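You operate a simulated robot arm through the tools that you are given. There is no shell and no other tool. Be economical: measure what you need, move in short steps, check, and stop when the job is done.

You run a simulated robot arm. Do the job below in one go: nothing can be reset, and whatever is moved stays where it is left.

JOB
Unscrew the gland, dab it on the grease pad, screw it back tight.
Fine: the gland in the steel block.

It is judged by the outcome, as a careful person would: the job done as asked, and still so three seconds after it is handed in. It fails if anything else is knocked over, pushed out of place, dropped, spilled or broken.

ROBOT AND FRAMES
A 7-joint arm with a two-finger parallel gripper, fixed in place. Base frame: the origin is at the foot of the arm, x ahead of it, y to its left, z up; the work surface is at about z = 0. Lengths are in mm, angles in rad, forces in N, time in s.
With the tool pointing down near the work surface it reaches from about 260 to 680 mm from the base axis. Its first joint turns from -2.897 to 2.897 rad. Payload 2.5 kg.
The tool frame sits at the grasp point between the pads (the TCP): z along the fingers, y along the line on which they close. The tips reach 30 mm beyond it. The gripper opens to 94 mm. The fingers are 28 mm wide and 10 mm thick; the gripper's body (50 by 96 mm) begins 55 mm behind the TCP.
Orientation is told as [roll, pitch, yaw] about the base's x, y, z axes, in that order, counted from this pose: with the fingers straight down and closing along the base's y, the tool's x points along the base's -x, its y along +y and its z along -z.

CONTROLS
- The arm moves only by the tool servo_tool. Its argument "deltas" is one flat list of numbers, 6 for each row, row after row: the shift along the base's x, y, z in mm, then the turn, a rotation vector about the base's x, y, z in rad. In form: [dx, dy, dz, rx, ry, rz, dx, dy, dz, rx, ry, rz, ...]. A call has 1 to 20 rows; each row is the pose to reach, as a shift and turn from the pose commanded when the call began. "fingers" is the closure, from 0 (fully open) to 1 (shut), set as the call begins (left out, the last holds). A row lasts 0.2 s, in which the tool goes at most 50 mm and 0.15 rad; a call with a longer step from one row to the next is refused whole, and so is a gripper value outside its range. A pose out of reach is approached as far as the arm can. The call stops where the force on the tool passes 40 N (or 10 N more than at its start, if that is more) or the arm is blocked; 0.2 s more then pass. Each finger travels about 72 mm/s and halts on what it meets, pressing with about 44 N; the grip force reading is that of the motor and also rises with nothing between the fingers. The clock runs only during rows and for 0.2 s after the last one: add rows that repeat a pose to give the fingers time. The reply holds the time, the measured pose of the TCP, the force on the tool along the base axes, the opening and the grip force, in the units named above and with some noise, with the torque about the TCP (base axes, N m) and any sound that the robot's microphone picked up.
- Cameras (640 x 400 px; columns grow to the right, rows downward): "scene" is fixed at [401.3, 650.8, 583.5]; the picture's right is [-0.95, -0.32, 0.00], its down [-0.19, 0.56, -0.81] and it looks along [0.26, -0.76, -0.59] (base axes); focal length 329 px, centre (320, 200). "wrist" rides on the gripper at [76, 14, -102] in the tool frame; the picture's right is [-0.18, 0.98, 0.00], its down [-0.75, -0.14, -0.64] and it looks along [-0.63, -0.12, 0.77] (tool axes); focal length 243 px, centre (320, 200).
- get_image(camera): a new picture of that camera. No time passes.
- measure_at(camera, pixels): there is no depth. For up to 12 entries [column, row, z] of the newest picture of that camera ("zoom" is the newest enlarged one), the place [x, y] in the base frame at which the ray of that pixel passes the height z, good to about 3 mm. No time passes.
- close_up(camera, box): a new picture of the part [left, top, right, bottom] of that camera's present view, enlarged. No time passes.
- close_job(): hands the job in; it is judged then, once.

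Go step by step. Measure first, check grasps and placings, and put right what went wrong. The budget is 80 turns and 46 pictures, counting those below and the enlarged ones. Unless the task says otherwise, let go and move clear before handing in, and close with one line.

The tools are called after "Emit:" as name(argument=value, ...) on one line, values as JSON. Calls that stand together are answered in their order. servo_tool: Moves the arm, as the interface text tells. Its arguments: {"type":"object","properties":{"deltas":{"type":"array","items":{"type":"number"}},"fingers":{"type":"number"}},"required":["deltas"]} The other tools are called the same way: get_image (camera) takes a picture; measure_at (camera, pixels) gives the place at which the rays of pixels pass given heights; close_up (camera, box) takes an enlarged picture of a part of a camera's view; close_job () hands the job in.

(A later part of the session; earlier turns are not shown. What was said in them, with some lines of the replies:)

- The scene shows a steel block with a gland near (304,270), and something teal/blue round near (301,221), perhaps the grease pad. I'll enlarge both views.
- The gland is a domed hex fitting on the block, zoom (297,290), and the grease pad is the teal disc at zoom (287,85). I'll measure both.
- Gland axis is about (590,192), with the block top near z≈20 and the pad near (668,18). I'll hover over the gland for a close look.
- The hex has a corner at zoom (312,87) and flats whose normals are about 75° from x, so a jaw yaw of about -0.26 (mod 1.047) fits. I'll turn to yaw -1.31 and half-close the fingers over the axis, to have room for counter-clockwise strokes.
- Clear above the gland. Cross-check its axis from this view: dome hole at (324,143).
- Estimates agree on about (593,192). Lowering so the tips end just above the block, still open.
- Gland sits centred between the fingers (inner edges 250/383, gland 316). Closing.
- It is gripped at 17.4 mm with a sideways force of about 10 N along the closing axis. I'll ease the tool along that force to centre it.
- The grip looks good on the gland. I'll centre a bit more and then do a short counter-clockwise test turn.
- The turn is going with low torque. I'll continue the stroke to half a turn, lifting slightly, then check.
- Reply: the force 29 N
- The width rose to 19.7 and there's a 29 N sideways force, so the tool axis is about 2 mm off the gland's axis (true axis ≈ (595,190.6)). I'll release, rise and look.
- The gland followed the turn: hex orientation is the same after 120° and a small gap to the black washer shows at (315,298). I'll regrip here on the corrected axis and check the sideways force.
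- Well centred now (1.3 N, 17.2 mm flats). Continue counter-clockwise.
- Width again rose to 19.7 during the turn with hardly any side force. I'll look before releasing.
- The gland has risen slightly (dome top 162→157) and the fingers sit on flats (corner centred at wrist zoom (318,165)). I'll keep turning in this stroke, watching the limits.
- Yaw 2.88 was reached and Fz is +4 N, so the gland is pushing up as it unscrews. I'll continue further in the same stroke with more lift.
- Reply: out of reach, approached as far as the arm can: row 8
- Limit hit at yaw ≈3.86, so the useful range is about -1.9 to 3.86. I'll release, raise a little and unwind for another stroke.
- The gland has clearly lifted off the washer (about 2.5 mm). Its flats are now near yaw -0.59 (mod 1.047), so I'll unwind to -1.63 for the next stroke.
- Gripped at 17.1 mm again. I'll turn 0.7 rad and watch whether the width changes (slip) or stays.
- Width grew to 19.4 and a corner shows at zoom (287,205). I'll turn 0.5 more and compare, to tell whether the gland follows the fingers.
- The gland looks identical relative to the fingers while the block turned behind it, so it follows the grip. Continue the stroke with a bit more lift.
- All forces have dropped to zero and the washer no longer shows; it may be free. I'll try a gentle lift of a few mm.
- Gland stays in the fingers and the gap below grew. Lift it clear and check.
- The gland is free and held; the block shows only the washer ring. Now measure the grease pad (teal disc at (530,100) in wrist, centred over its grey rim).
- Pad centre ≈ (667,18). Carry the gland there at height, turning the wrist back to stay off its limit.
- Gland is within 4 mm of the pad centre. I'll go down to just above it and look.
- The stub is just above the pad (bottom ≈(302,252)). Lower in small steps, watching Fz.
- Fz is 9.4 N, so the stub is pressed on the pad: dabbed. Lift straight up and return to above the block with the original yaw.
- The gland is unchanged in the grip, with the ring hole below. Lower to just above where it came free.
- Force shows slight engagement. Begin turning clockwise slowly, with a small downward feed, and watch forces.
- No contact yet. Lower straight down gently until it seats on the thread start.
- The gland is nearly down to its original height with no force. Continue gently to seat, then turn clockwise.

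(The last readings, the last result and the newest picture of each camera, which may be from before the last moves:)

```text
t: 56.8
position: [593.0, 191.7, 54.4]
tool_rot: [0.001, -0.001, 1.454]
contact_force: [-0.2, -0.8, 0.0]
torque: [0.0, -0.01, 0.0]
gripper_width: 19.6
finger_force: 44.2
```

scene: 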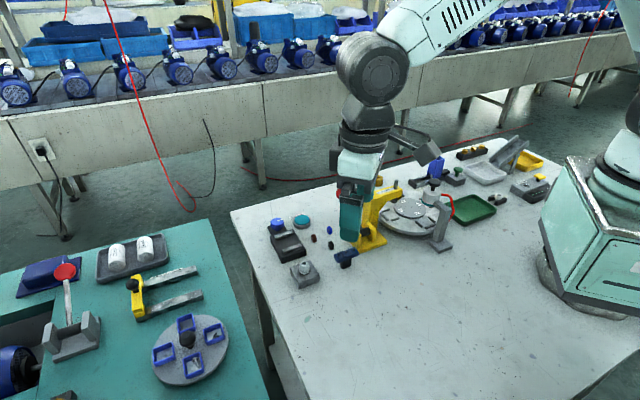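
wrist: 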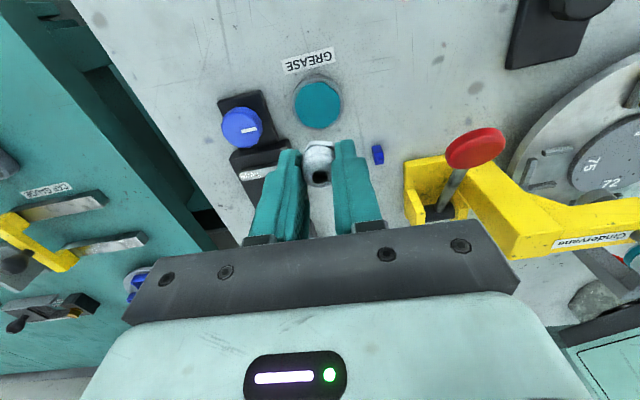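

Emit:
servo_tool(deltas=[0, 0, -0.3, 0, 0, 0, 0, 0, -0.5, 0, 0, 0])

Emit:
servo_tool(deltas=[0, 0, -0.3, 0, 0, 0, 0, 0, -0.5, 0, 0, 0])

Emit:
close_up(camera="scene", box=[285, 245, 325, 285])

```text
t: 57.4
position: [593.9, 190.8, 53.8]
tool_rot: [0.0, 0.0, 1.455]
contact_force: [0.5, -0.6, 0.0]
torque: [0.0, -0.01, -0.02]
gripper_width: 19.5
finger_force: 43.9
```

```text
t: 58.0
position: [593.6, 190.8, 54.7]
tool_rot: [0.0, 0.001, 1.454]
contact_force: [0.6, 1.1, 4.1]
torque: [0.0, 0.01, 0.01]
gripper_width: 19.5
finger_force: 43.8
```

```text
10.00 times, centred on (305, 265) of scene
```

zoom: 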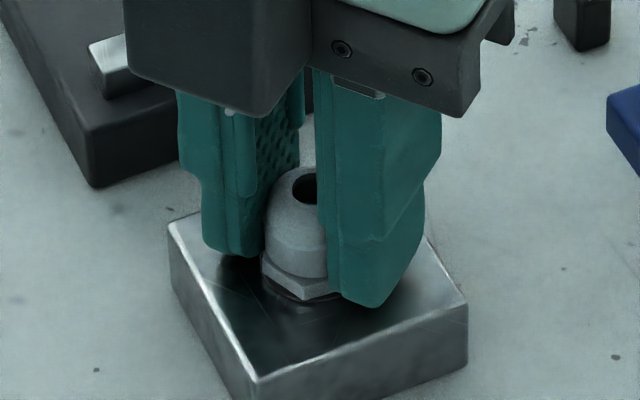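

Contact now, Fz 4 N, hex nearly at its original level. Turn clockwise and watch torque for thread engagement/tightening.

Emit:
servo_tool(deltas=[0, 0, 0, 0, 0, -0.14, 0, 0, 0, 0, 0, -0.28, 0, 0, 0, 0, 0, -0.42, 0, 0, 0, 0, 0, -0.56, 0, 0, 0, 0, 0, -0.7])

Emit:
close_up(camera="wrist", box=[270, 90, 370, 190])

```text
t: 59.2
position: [593.2, 191.2, 54.1]
tool_rot: [0.0, -0.002, 0.752]
contact_force: [0.6, 0.0, 7.7]
torque: [-0.05, 0.0, 0.0]
gripper_width: 19.7
finger_force: 44.1
```

```text
4.00 times, centred on (320, 140) of wrist
```

zoom: 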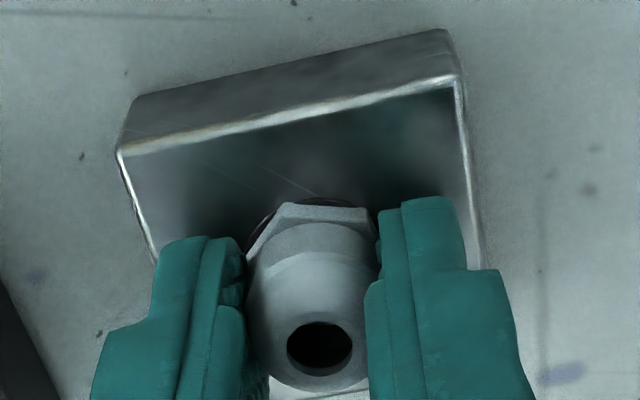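

No torque yet. Keep turning clockwise with light downward pressure to see whether the thread bites.

Emit:
servo_tool(deltas=[0, 0, 0, 0, 0, -0.14, 0, 0, 0, 0, 0, -0.28, 0, 0, 0, 0, 0, -0.42, 0, 0, 0, 0, 0, -0.56, 0, 0, 0, 0, 0, -0.7, 0, 0, 0, 0, 0, -0.84, 0, 0, 0, 0, 0, -0.98, 0, 0, 0, 0, 0, -1.12, 0, 0, 0, 0, 0, -1.26])

Emit:
servo_tool(deltas=[0, 0, 0, 0, 0, -0.14, 0, 0, 0, 0, 0, -0.28, 0, 0, 0, 0, 0, -0.42, 0, 0, 0, 0, 0, -0.56, 0, 0, 0, 0, 0, -0.7, 0, 0, 0, 0, 0, -0.84, 0, 0, 0, 0, 0, -0.98, 0, 0, 0, 0, 0, -1.12, 0, 0, 0, 0, 0, -1.26])

```text
t: 61.2
position: [592.8, 192.0, 53.6]
tool_rot: [-0.002, -0.001, -0.506]
contact_force: [0.0, -0.1, 11.0]
torque: [0.0, -0.03, 0.01]
gripper_width: 19.7
finger_force: 44.5
```

```text
t: 63.2
position: [593.6, 191.0, 54.0]
tool_rot: [0.001, 0.0, -1.767]
contact_force: [-0.2, -0.5, 10.4]
torque: [-0.02, -0.04, 0.0]
gripper_width: 19.9
finger_force: 44.3
```

No tightening torque appears; Fz ~11 N shows it rests on something. I'll lift 2 mm while gripping to test whether any thread holds it.

Emit:
servo_tool(deltas=[0, 0, 1, 0, 0, 0, 0, 0, 2, 0, 0, 0, 0, 0, 3, 0, 0, 0])

```text
t: 64.0
position: [592.9, 190.1, 56.7]
tool_rot: [-0.002, -0.001, -1.766]
contact_force: [0.6, 0.0, -0.5]
torque: [-0.02, 0.01, -0.02]
gripper_width: 19.9
finger_force: 43.9
```

It lifts freely, so the thread has not engaged. I'll raise it and look at the underside and stub from the scene camera.

Emit:
servo_tool(deltas=[0, 0, 10, 0, 0, 0.13, 0, 0, 22, 0, 0, 0.26, 0, 0, 34, 0, 0, 0.39, 0, 0, 44, 0, 0, 0.52, 0, 0, 44, 0, 0, 0.52])

Emit:
close_up(camera="scene", box=[280, 233, 330, 283])

```text
t: 65.2
position: [594.3, 191.9, 100.8]
tool_rot: [0.002, 0.002, -1.243]
contact_force: [-0.1, 0.2, -0.5]
torque: [0.02, -0.02, 0.0]
gripper_width: 19.7
finger_force: 43.8
```

```text
8.00 times, centred on (305, 258) of scene
```

zoom: 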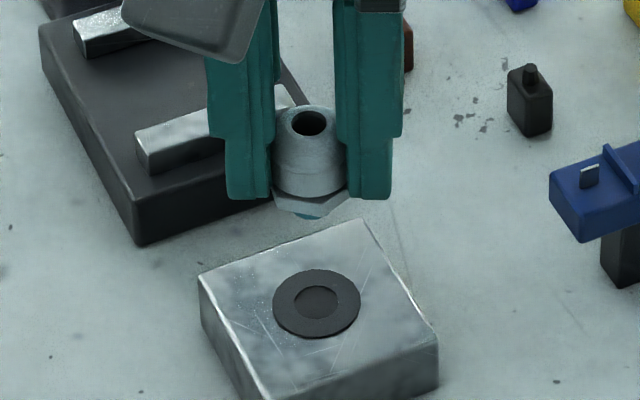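

The stub end shows teal grease at zoom (313,215), so the dab took. I'll wind the wrist back to the release angle and retry the thread start carefully at its release height, without plunging.

Emit:
servo_tool(deltas=[0, 0, 0, 0, 0, 0.146, 0, 0, 0, 0, 0, 0.292, 0, 0, 0, 0, 0, 0.438, 0, 0, 0, 0, 0, 0.584, 0, 0, 0, 0, 0, 0.73, 0, 0, 0, 0, 0, 0.876, 0, 0, 0, 0, 0, 1.022, 0, 0, 0, 0, 0, 1.168, 0, 0, 0, 0, 0, 1.314, 0, 0, 0, 0, 0, 1.46, 0, 0, 0, 0, 0, 1.606, 0, 0, 0, 0, 0, 1.752, 0, 0, 0, 0, 0, 1.898, 0, 0, 0, 0, 0, 2.044, 0, 0, 0, 0, 0, 2.19, 0, 0, 0, 0, 0, 2.336, 0, 0, 0, 0, 0, 2.482])

Emit:
servo_tool(deltas=[0, 0, -2, 0, 0, 0.146, 0, 0, -4, 0, 0, 0.292, 0, 0, -6, 0, 0, 0.438, 0, 0, -8, 0, 0, 0.584, 0, 0, -10, 0, 0, 0.73, 0, 0, -12, 0, 0, 0.876, 0, 0, -14, 0, 0, 1.022, 0, 0, -16, 0, 0, 1.168, 0, 0, -18, 0, 0, 1.314, 0, 0, -20, 0, 0, 1.46, 0, 0, -22, 0, 0, 1.606, 0, 0, -24, 0, 0, 1.752, 0, 0, -26, 0, 0, 1.898, 0, 0, -28, 0, 0, 2.044, 0, 0, -30, 0, 0, 2.19, 0, 0, -32, 0, 0, 2.336, 0, 0, -34, 0, 0, 2.482, 0, 0, -36, 0, 0, 2.482, 0, 0, -37, 0, 0, 2.482, 0, 0, -37, 0, 0, 2.482])

```text
t: 68.8
position: [593.2, 190.9, 100.3]
tool_rot: [0.0, 0.0, 1.241]
contact_force: [0.5, -0.3, 0.3]
torque: [0.01, 0.02, 0.01]
gripper_width: 19.6
finger_force: 43.9
```

```text
t: 73.0
position: [594.3, 190.9, 63.7]
tool_rot: [0.0, 0.0, -2.562]
contact_force: [-0.4, 0.3, -0.7]
torque: [0.0, 0.01, -0.01]
gripper_width: 20.0
finger_force: 43.6
```

Emit:
servo_tool(deltas=[0, 0, -1, 0, 0, 0, 0, 0, -2, 0, 0, 0, 0, 0, -2, 0, 0, 0])

Emit:
servo_tool(deltas=[0, 0, -0.4, 0, 0, 0, 0, 0, -0.8, 0, 0, 0, 0, 0, -0.8, 0, 0, 0])

Emit:
servo_tool(deltas=[0, 0, -0.4, 0, 0, 0, 0, 0, -0.8, 0, 0, 0, 0, 0, -0.8, 0, 0, 0])

```text
t: 73.8
position: [592.0, 189.8, 60.8]
tool_rot: [0.0, -0.001, -2.565]
contact_force: [4.3, 1.8, -10.7]
torque: [0.05, -0.15, 0.0]
gripper_width: 19.8
finger_force: 44.7
```

```text
t: 74.6
position: [595.1, 190.0, 60.8]
tool_rot: [0.001, 0.0, -2.563]
contact_force: [-0.2, 0.0, -1.5]
torque: [-0.01, 0.03, 0.01]
gripper_width: 19.9
finger_force: 44.2
```

```text
t: 75.4
position: [594.0, 191.3, 60.3]
tool_rot: [-0.001, 0.0, -2.562]
contact_force: [-0.8, 0.2, -0.6]
torque: [0.01, 0.02, 0.02]
gripper_width: 20.0
finger_force: 44.6
```

At cmd z 60.8 the gland was pulled down 10.7 N – the thread start catching. Now rotate clockwise with no feed and see whether it pulls downward.

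Emit:
servo_tool(deltas=[0, 0, 0, 0, 0, -0.14, 0, 0, 0, 0, 0, -0.28, 0, 0, 0, 0, 0, -0.42, 0, 0, 0, 0, 0, -0.56, 0, 0, 0, 0, 0, -0.7])

```text
t: 76.6
position: [594.9, 190.4, 59.7]
tool_rot: [0.0, 0.0, 3.016]
contact_force: [-0.8, -0.1, 0.0]
torque: [0.01, -0.03, -0.01]
gripper_width: 19.8
finger_force: 43.8
```

No pull now. I'll go back up and approach to 60.8 again, then rotate right at the catch point instead of pushing past it.

Emit:
servo_tool(deltas=[0, 0, 1, 0, 0, 0.14, 0, 0, 2, 0, 0, 0.28, 0, 0, 3.2, 0, 0, 0.42, 0, 0, 3.6, 0, 0, 0.56, 0, 0, 3.6, 0, 0, 0.7, 0, 0, 3.6, 0, 0, 0.7])

Emit:
servo_tool(deltas=[0, 0, -0.5, 0, 0, 0, 0, 0, -1, 0, 0, 0, 0, 0, -1, 0, 0, 0])

Emit:
servo_tool(deltas=[0, 0, -0.5, 0, 0, 0, 0, 0, -0.8, 0, 0, 0, 0, 0, -0.8, 0, 0, 0])

```text
t: 78.0
position: [593.8, 189.5, 64.1]
tool_rot: [-0.001, 0.001, -2.562]
contact_force: [0.4, 0.1, -0.3]
torque: [0.02, 0.02, 0.02]
gripper_width: 19.8
finger_force: 43.8
```

```text
t: 78.8
position: [593.4, 190.5, 61.9]
tool_rot: [0.0, -0.002, -2.565]
contact_force: [0.3, -0.1, 0.0]
torque: [0.02, -0.03, 0.04]
gripper_width: 19.8
finger_force: 44.0
```

```text
t: 79.6
position: [594.0, 191.3, 61.2]
tool_rot: [-0.001, 0.001, -2.564]
contact_force: [-0.7, -0.5, -0.4]
torque: [-0.03, -0.02, 0.02]
gripper_width: 19.7
finger_force: 44.1
```

Emit:
servo_tool(deltas=[0, 0, -0.3, 0, 0, 0, 0, 0, -0.3, 0, 0, 0])

Emit:
servo_tool(deltas=[0, 0, 0, 0, 0, -0.1, 0, 0, 0, 0, 0, -0.2])

```text
t: 80.2
position: [593.3, 191.8, 61.0]
tool_rot: [0.001, -0.001, -2.565]
contact_force: [-0.6, -0.6, -0.5]
torque: [0.0, -0.02, 0.0]
gripper_width: 19.9
finger_force: 44.0
```

```text
t: 80.8
position: [593.3, 190.6, 59.8]
tool_rot: [0.0, -0.001, -2.764]
contact_force: [-0.7, 0.0, -0.6]
torque: [-0.01, 0.01, -0.02]
gripper_width: 19.9
finger_force: 44.2
```

Unclear whether it is caught. Test: lift 1.2 mm without rotating.

Emit:
servo_tool(deltas=[0, 0, 0.6, 0, 0, 0, 0, 0, 1.2, 0, 0, 0, 0, 0, 1.2, 0, 0, 0])

Emit:
servo_tool(deltas=[0, 0, -0.6, 0, 0, 0, 0, 0, -1.2, 0, 0, 0, 0, 0, -1.8, 0, 0, 0, 0, 0, -1.8, 0, 0, 0])

```text
t: 81.6
position: [594.4, 191.0, 62.1]
tool_rot: [0.0, 0.0, -2.762]
contact_force: [-0.1, -0.2, -0.9]
torque: [0.05, 0.02, 0.0]
gripper_width: 20.0
finger_force: 44.0
```

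```text
t: 82.6
position: [593.5, 192.2, 60.1]
tool_rot: [0.001, 0.0, -2.763]
contact_force: [-0.1, 0.2, -0.6]
torque: [0.0, 0.0, 0.0]
gripper_width: 20.0
finger_force: 44.6
```

Not caught here. Both catches came right after a full lift-off, so I'll lift well clear, come down to 60.8 again, and then turn with no extra feed.

Emit:
servo_tool(deltas=[0, 0, 10, 0, 0, 0.1, 0, 0, 25, 0, 0, 0.2, 0, 0, 40, 0, 0, 0.2, 0, 0, 40, 0, 0, 0.2, 0, 0, 25, 0, 0, 0.2, 0, 0, 12, 0, 0, 0.2, 0, 0, 5, 0, 0, 0.2, 0, 0, 2.7, 0, 0, 0.2, 0, 0, 2.7, 0, 0, 0.2, 0, 0, 1.7, 0, 0, 0.2, 0, 0, 0.7, 0, 0, 0.2])

```text
t: 85.0
position: [592.2, 190.5, 61.5]
tool_rot: [0.001, 0.003, -2.565]
contact_force: [7.1, 2.1, -9.7]
torque: [0.08, -0.29, -0.02]
gripper_width: 19.8
finger_force: 44.0
```

Caught again: Fz -9.7, Fx +7. Now turn clockwise with no feed, nudging only slightly toward the sideways pull.

Emit:
servo_tool(deltas=[0.4, 0.1, 0, 0, 0, -0.1, 0.4, 0.1, 0, 0, 0, -0.2, 0.4, 0.1, 0, 0, 0, -0.3])

```text
t: 85.8
position: [593.5, 190.8, 61.0]
tool_rot: [0.002, -0.001, -2.864]
contact_force: [0.1, 0.2, -0.5]
torque: [0.03, 0.03, 0.02]
gripper_width: 19.7
finger_force: 44.1
```

Force vanished on turning. Check whether it is still engaged: lift 1 mm.

Emit:
servo_tool(deltas=[0, 0, 0.5, 0, 0, 0, 0, 0, 1, 0, 0, 0, 0, 0, 1, 0, 0, 0])

Emit:
close_up(camera="wrist", box=[270, 90, 370, 190])

```text
t: 86.6
position: [595.2, 191.0, 62.4]
tool_rot: [-0.001, -0.001, -2.864]
contact_force: [0.4, 0.4, -0.2]
torque: [-0.02, 0.0, -0.02]
gripper_width: 19.9
finger_force: 43.9
```

```text
4.00 times, centred on (320, 140) of wrist
```

zoom: 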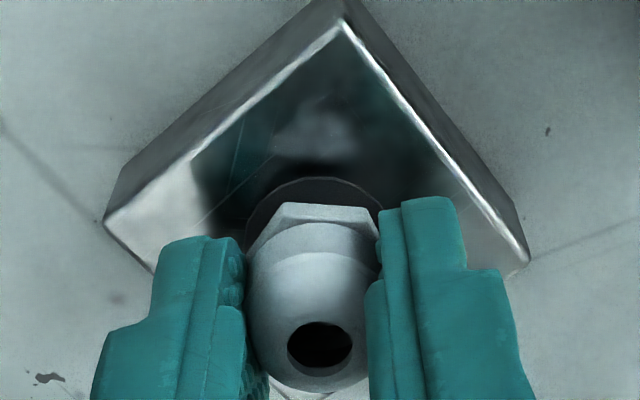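

Engagement is lost whenever the tool isn't already following it. I'll lift clear to re-arm, then descend through the catch height while already turning clockwise.

Emit:
servo_tool(deltas=[0, 0, 15, 0, 0, 0.1, 0, 0, 38, 0, 0, 0.2, 0, 0, 38, 0, 0, 0.3, 0, 0, 38, 0, 0, 0.3, 0.2, 0, 20, 0, 0, 0.3, 0.2, 0, 8, 0, 0, 0.3, 0.2, 0, 3, 0, 0, 0.3, 0.2, 0, 1, 0, 0, 0.3, 0.2, 0, 1, 0, 0, 0.2, 0.2, 0, 0.2, 0, 0, 0.06, 0.2, 0, -0.5, 0, 0, -0.08, 0.2, 0, -1, 0, 0, -0.22, 0.2, 0, -1.4, 0, 0, -0.36, 0.2, 0, -1.6, 0, 0, -0.5, 0.2, 0, -1.7, 0, 0, -0.64])

```text
t: 89.8
position: [593.3, 191.3, 60.2]
tool_rot: [0.002, -0.002, 2.778]
contact_force: [0.2, 3.1, -11.4]
torque: [0.09, -0.05, 0.01]
gripper_width: 19.6
finger_force: 44.6
```

Caught while turning: Fz -11 N. Keep turning and feed down to follow.

Emit:
servo_tool(deltas=[0, 0.2, -0.3, 0, 0, -0.14, 0, 0.2, -0.6, 0, 0, -0.28, 0, 0.2, -0.8, 0, 0, -0.42])

```text
t: 90.6
position: [594.0, 191.2, 60.3]
tool_rot: [-0.002, 0.001, 2.357]
contact_force: [-3.6, -0.2, -7.4]
torque: [0.0, 0.14, -0.01]
gripper_width: 19.8
finger_force: 43.7
```

Still engaged (-7.4 N). Continue.

Emit:
servo_tool(deltas=[-0.2, 0, -0.25, 0, 0, -0.14, -0.2, 0, -0.4, 0, 0, -0.28, -0.2, 0, -0.55, 0, 0, -0.42, -0.2, 0, -0.65, 0, 0, -0.56, -0.2, 0, -0.75, 0, 0, -0.7])

```text
t: 91.8
position: [594.2, 190.6, 60.1]
tool_rot: [-0.001, -0.001, 1.659]
contact_force: [-2.0, 6.0, -8.6]
torque: [0.18, 0.07, 0.02]
gripper_width: 19.8
finger_force: 44.1
```

Emit:
servo_tool(deltas=[-0.1, 0.3, -0.3, 0, 0, -0.14, -0.1, 0.4, -0.6, 0, 0, -0.28, -0.1, 0.4, -0.8, 0, 0, -0.42, -0.1, 0.4, -0.9, 0, 0, -0.56, -0.1, 0.4, -1.0, 0, 0, -0.7])

```text
t: 93.0
position: [594.1, 191.1, 58.4]
tool_rot: [-0.002, 0.0, 0.957]
contact_force: [-2.5, -1.3, -0.6]
torque: [-0.03, 0.11, 0.0]
gripper_width: 19.7
finger_force: 44.1
```

Emit:
servo_tool(deltas=[-0.2, -0.1, 0, 0, 0, -0.14, -0.2, -0.1, -0.1, 0, 0, -0.28, -0.2, -0.1, -0.1, 0, 0, -0.42, -0.2, -0.1, -0.2, 0, 0, -0.56, -0.2, -0.1, -0.2, 0, 0, -0.7])

```text
t: 94.2
position: [594.2, 191.7, 58.4]
tool_rot: [-0.002, 0.0, 0.257]
contact_force: [5.7, -5.7, 0.5]
torque: [-0.18, -0.15, 0.05]
gripper_width: 19.8
finger_force: 44.0
```

Engaged and following at a pitch of about 0.25 mm/rad. Finish this clockwise stroke.

Emit:
servo_tool(deltas=[0.5, -0.5, 0, 0, 0, -0.14, 0.5, -0.5, -0.1, 0, 0, -0.28, 0.5, -0.5, -0.1, 0, 0, -0.42, 0.5, -0.5, -0.15, 0, 0, -0.56, 0.5, -0.5, -0.2, 0, 0, -0.7, 0.5, -0.5, -0.2, 0, 0, -0.84, 0.5, -0.5, -0.25, 0, 0, -0.98])

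Emit:
servo_tool(deltas=[0, 0, 0, 0, 0, -0.14, 0, 0, -0.1, 0, 0, -0.28, 0, 0, -0.1, 0, 0, -0.42, 0, 0, -0.15, 0, 0, -0.56, 0, 0, -0.2, 0, 0, -0.7, 0, 0, -0.2, 0, 0, -0.84, 0, 0, -0.25, 0, 0, -0.98])

Emit:
close_up(camera="scene", box=[285, 245, 325, 285])

```text
t: 95.8
position: [594.7, 191.7, 57.3]
tool_rot: [-0.001, -0.002, -0.722]
contact_force: [-2.5, -4.7, -1.0]
torque: [-0.17, 0.04, -0.03]
gripper_width: 19.7
finger_force: 44.1
```

```text
t: 97.4
position: [593.3, 190.2, 57.2]
tool_rot: [0.0, -0.001, -1.703]
contact_force: [2.5, -4.5, -7.3]
torque: [-0.16, -0.12, 0.01]
gripper_width: 20.3
finger_force: 43.8
```

```text
10.00 times, centred on (305, 265) of scene
```

zoom: 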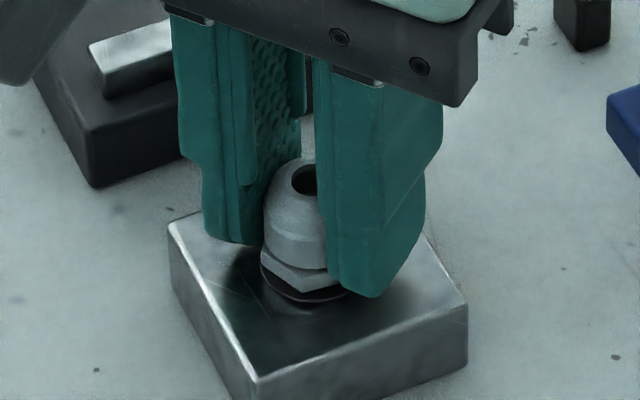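

It's threading in, about 1.5 mm above seat. Release, rise and unwind for the next clockwise stroke.

Emit:
servo_tool(deltas=[0, 0, 0, 0, 0, 0, 0, 0, 0, 0, 0, 0, 0, 0, 15, 0, 0, 0, 0, 0, 35, 0, 0, 0.145, 0, 0, 35, 0, 0, 0.29, 0, 0, 35, 0, 0, 0.435, 0, 0, 35, 0, 0, 0.58, 0, 0, 35, 0, 0, 0.725, 0, 0, 35, 0, 0, 0.87, 0, 0, 35, 0, 0, 1.015, 0, 0, 35, 0, 0, 1.16, 0, 0, 35, 0, 0, 1.305, 0, 0, 35, 0, 0, 1.45, 0, 0, 35, 0, 0, 1.595, 0, 0, 35, 0, 0, 1.74, 0, 0, 35, 0, 0, 1.885, 0, 0, 35, 0, 0, 2.03, 0, 0, 35, 0, 0, 2.175, 0, 0, 35, 0, 0, 2.32, 0, 0, 35, 0, 0, 2.465], fingers=0.45)

Emit:
servo_tool(deltas=[0, 0, 0, 0, 0, 0.148, 0, 0, 0, 0, 0, 0.296, 0, 0, 0, 0, 0, 0.444, 0, 0, 0, 0, 0, 0.592, 0, 0, 0, 0, 0, 0.74, 0, 0, 0, 0, 0, 0.888, 0, 0, 0, 0, 0, 1.036, 0, 0, 0, 0, 0, 1.184, 0, 0, 0, 0, 0, 1.332, 0, 0, 0, 0, 0, 1.48, 0, 0, 0, 0, 0, 1.628, 0, 0, 0, 0, 0, 1.776, 0, 0, 0, 0, 0, 1.924, 0, 0, 0, 0, 0, 2.072, 0, 0, 0, 0, 0, 2.22, 0, 0, 0, 0, 0, 2.368, 0, 0, 0, 0, 0, 2.516, 0, 0, 0, 0, 0, 2.664, 0, 0, 0, 0, 0, 2.812, 0, 0, 0, 0, 0, 2.955])

Emit:
close_up(camera="wrist", box=[270, 80, 370, 180])

```text
t: 101.6
position: [594.2, 191.4, 93.6]
tool_rot: [0.001, 0.001, 0.768]
contact_force: [0.1, -1.2, -0.4]
torque: [-0.02, 0.04, 0.0]
gripper_width: 51.5
finger_force: 0.0
```

```text
t: 105.8
position: [593.0, 191.3, 93.2]
tool_rot: [0.0, 0.0, -2.56]
contact_force: [0.2, -0.4, 0.2]
torque: [0.0, 0.01, 0.0]
gripper_width: 51.7
finger_force: 0.1
```

```text
4.00 times, centred on (320, 130) of wrist
```

zoom: 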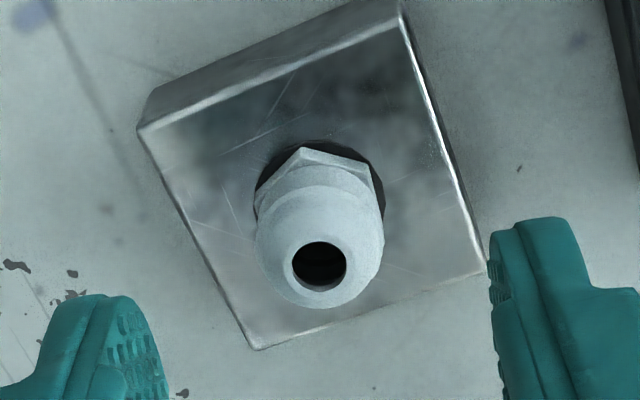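

Gland stands upright on the thread with flats aligned to the jaws. Descend and grip.

Emit:
servo_tool(deltas=[0, 0, -20, 0, 0, 0, 0, 0, -34, 0, 0, 0, 0, 0, -37, 0, 0, 0, 0, 0, -37, 0, 0, 0])

Emit:
servo_tool(deltas=[0, 0, 0, 0, 0, 0, 0, 0, 0, 0, 0, 0, 0, 0, 0, 0, 0, 0, 0, 0, 0, 0, 0, 0], fingers=1)

```text
t: 106.8
position: [593.8, 191.1, 56.3]
tool_rot: [0.0, 0.0, -2.564]
contact_force: [0.2, -0.5, 0.2]
torque: [0.02, 0.01, -0.01]
gripper_width: 51.4
finger_force: 0.0
```

```text
t: 107.8
position: [594.3, 190.5, 55.6]
tool_rot: [0.0, -0.001, -2.563]
contact_force: [-5.9, 2.2, 1.5]
torque: [0.12, 0.25, -0.02]
gripper_width: 16.9
finger_force: 44.3
```

Gripped on flats (16.9 mm). Turn clockwise in stages with slight feed.

Emit:
servo_tool(deltas=[-0.6, 0.2, 0, 0, 0, -0.14, -0.6, 0.2, -0.1, 0, 0, -0.28, -0.6, 0.2, -0.1, 0, 0, -0.42, -0.6, 0.2, -0.15, 0, 0, -0.56, -0.6, 0.2, -0.2, 0, 0, -0.7, -0.6, 0.2, -0.2, 0, 0, -0.84, -0.6, 0.2, -0.25, 0, 0, -0.98, -0.6, 0.2, -0.3, 0, 0, -1.12, -0.6, 0.2, -0.35, 0, 0, -1.26, -0.6, 0.2, -0.35, 0, 0, -1.4])

Emit:
servo_tool(deltas=[0, 0, 0, 0, 0, -0.14, 0, 0, -0.1, 0, 0, -0.28, 0, 0, -0.1, 0, 0, -0.42, 0, 0, -0.15, 0, 0, -0.56, 0, 0, -0.2, 0, 0, -0.7, 0, 0, -0.2, 0, 0, -0.84, 0, 0, -0.25, 0, 0, -0.98, 0, 0, -0.3, 0, 0, -1.12, 0, 0, -0.35, 0, 0, -1.26])

```text
t: 110.0
position: [593.2, 191.3, 55.0]
tool_rot: [-0.001, -0.002, 2.316]
contact_force: [-0.9, -0.6, -0.5]
torque: [-0.09, 0.03, 0.18]
gripper_width: 17.8
finger_force: 43.9
```

```text
t: 112.0
position: [593.0, 191.1, 54.9]
tool_rot: [-0.002, -0.002, 1.057]
contact_force: [5.7, -0.4, -0.1]
torque: [-0.02, -0.2, -0.06]
gripper_width: 17.0
finger_force: 44.3
```

Emit:
servo_tool(deltas=[0.4, 0, 0, 0, 0, -0.1, 0.4, 0, 0, 0, 0, -0.2, 0.4, 0, 0, 0, 0, -0.3])

Emit:
close_up(camera="scene", box=[285, 245, 325, 285])

```text
t: 112.8
position: [594.1, 190.6, 55.9]
tool_rot: [0.0, 0.0, 0.758]
contact_force: [2.5, -0.6, 0.5]
torque: [0.04, -0.08, 0.22]
gripper_width: 18.0
finger_force: 44.1
```

```text
10.00 times, centred on (305, 265) of scene
```

zoom: 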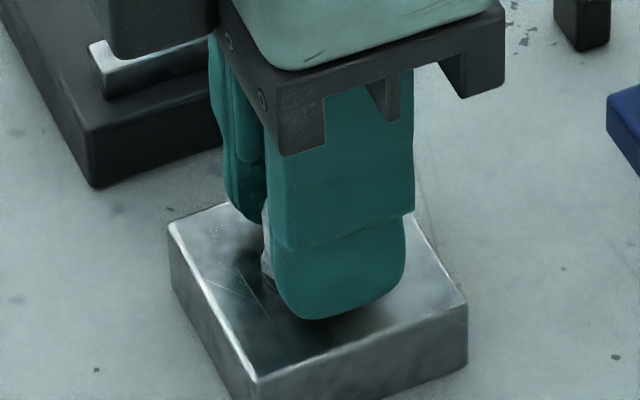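

Emit:
servo_tool(deltas=[0, 0, 0, 0, 0, -0.1, 0, 0, 0, 0, 0, -0.2, 0, 0, 0, 0, 0, -0.3])

Emit:
servo_tool(deltas=[0, 0, 0, 0, 0, -0.1, 0, 0, 0, 0, 0, -0.2, 0, 0, 0, 0, 0, -0.3])

Emit:
servo_tool(deltas=[0, 0, 0, 0, 0, -0.1, 0, 0, 0, 0, 0, -0.2, 0, 0, 0, 0, 0, -0.3])

```text
t: 113.6
position: [593.4, 191.1, 55.5]
tool_rot: [0.0, 0.0, 0.458]
contact_force: [1.8, -3.3, 2.2]
torque: [-0.1, -0.07, 0.24]
gripper_width: 19.4
finger_force: 44.4
```

```text
t: 114.4
position: [594.3, 191.3, 54.2]
tool_rot: [0.002, 0.001, 0.156]
contact_force: [1.5, -2.6, 0.8]
torque: [-0.14, -0.06, 0.09]
gripper_width: 17.6
finger_force: 44.2
```

```text
t: 115.2
position: [594.1, 192.5, 55.5]
tool_rot: [0.001, 0.0, -0.143]
contact_force: [1.5, -4.5, 1.6]
torque: [-0.15, -0.06, 0.33]
gripper_width: 19.7
finger_force: 43.6
```

Width cycles 17–19.7 with 0.2–0.3 N·m resistance: the jaws are now slipping over the hex, as if tight. Release, rise and inspect its height.

Emit:
servo_tool(deltas=[0, 0, 0, 0, 0, 0, 0, 0, 0, 0, 0, 0, 0, 0, 20, 0, 0, 0, 0, 0, 50, 0, 0, 0, 0, 0, 90, 0, 0, 0, 0, 0, 90, 0, 0, 0], fingers=0.45)

Emit:
close_up(camera="scene", box=[285, 250, 325, 290])

```text
t: 116.6
position: [595.5, 192.4, 145.7]
tool_rot: [0.0, 0.001, -0.14]
contact_force: [0.1, -0.2, 0.7]
torque: [-0.02, 0.02, -0.01]
gripper_width: 51.7
finger_force: 0.0
```

```text
10.00 times, centred on (305, 270) of scene
```

zoom: 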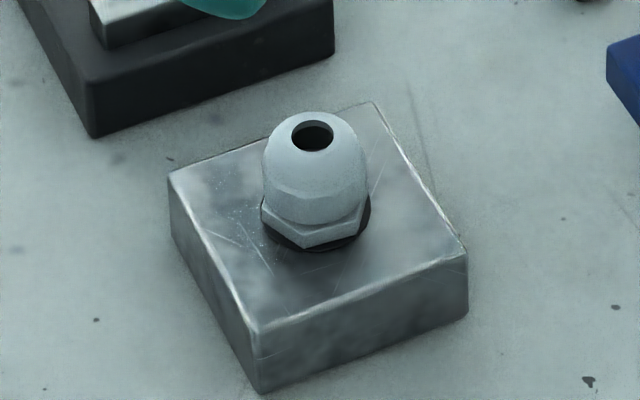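

The gland is back at its original height: dome top is at (312,112) and hex corner at (305,248), matching the first picture. It is upright, and the last turns slipped at about 0.3 N·m, so it is tight. The block hasn't moved and the gripper is open and clear, so I'm handing in.

Emit:
close_job()

```text
The job is handed in.
```

The gland was unscrewed, dabbed on the grease pad, and screwed back in until the jaws slipped on the hex; nothing else looked disturbed in the close-ups I took.
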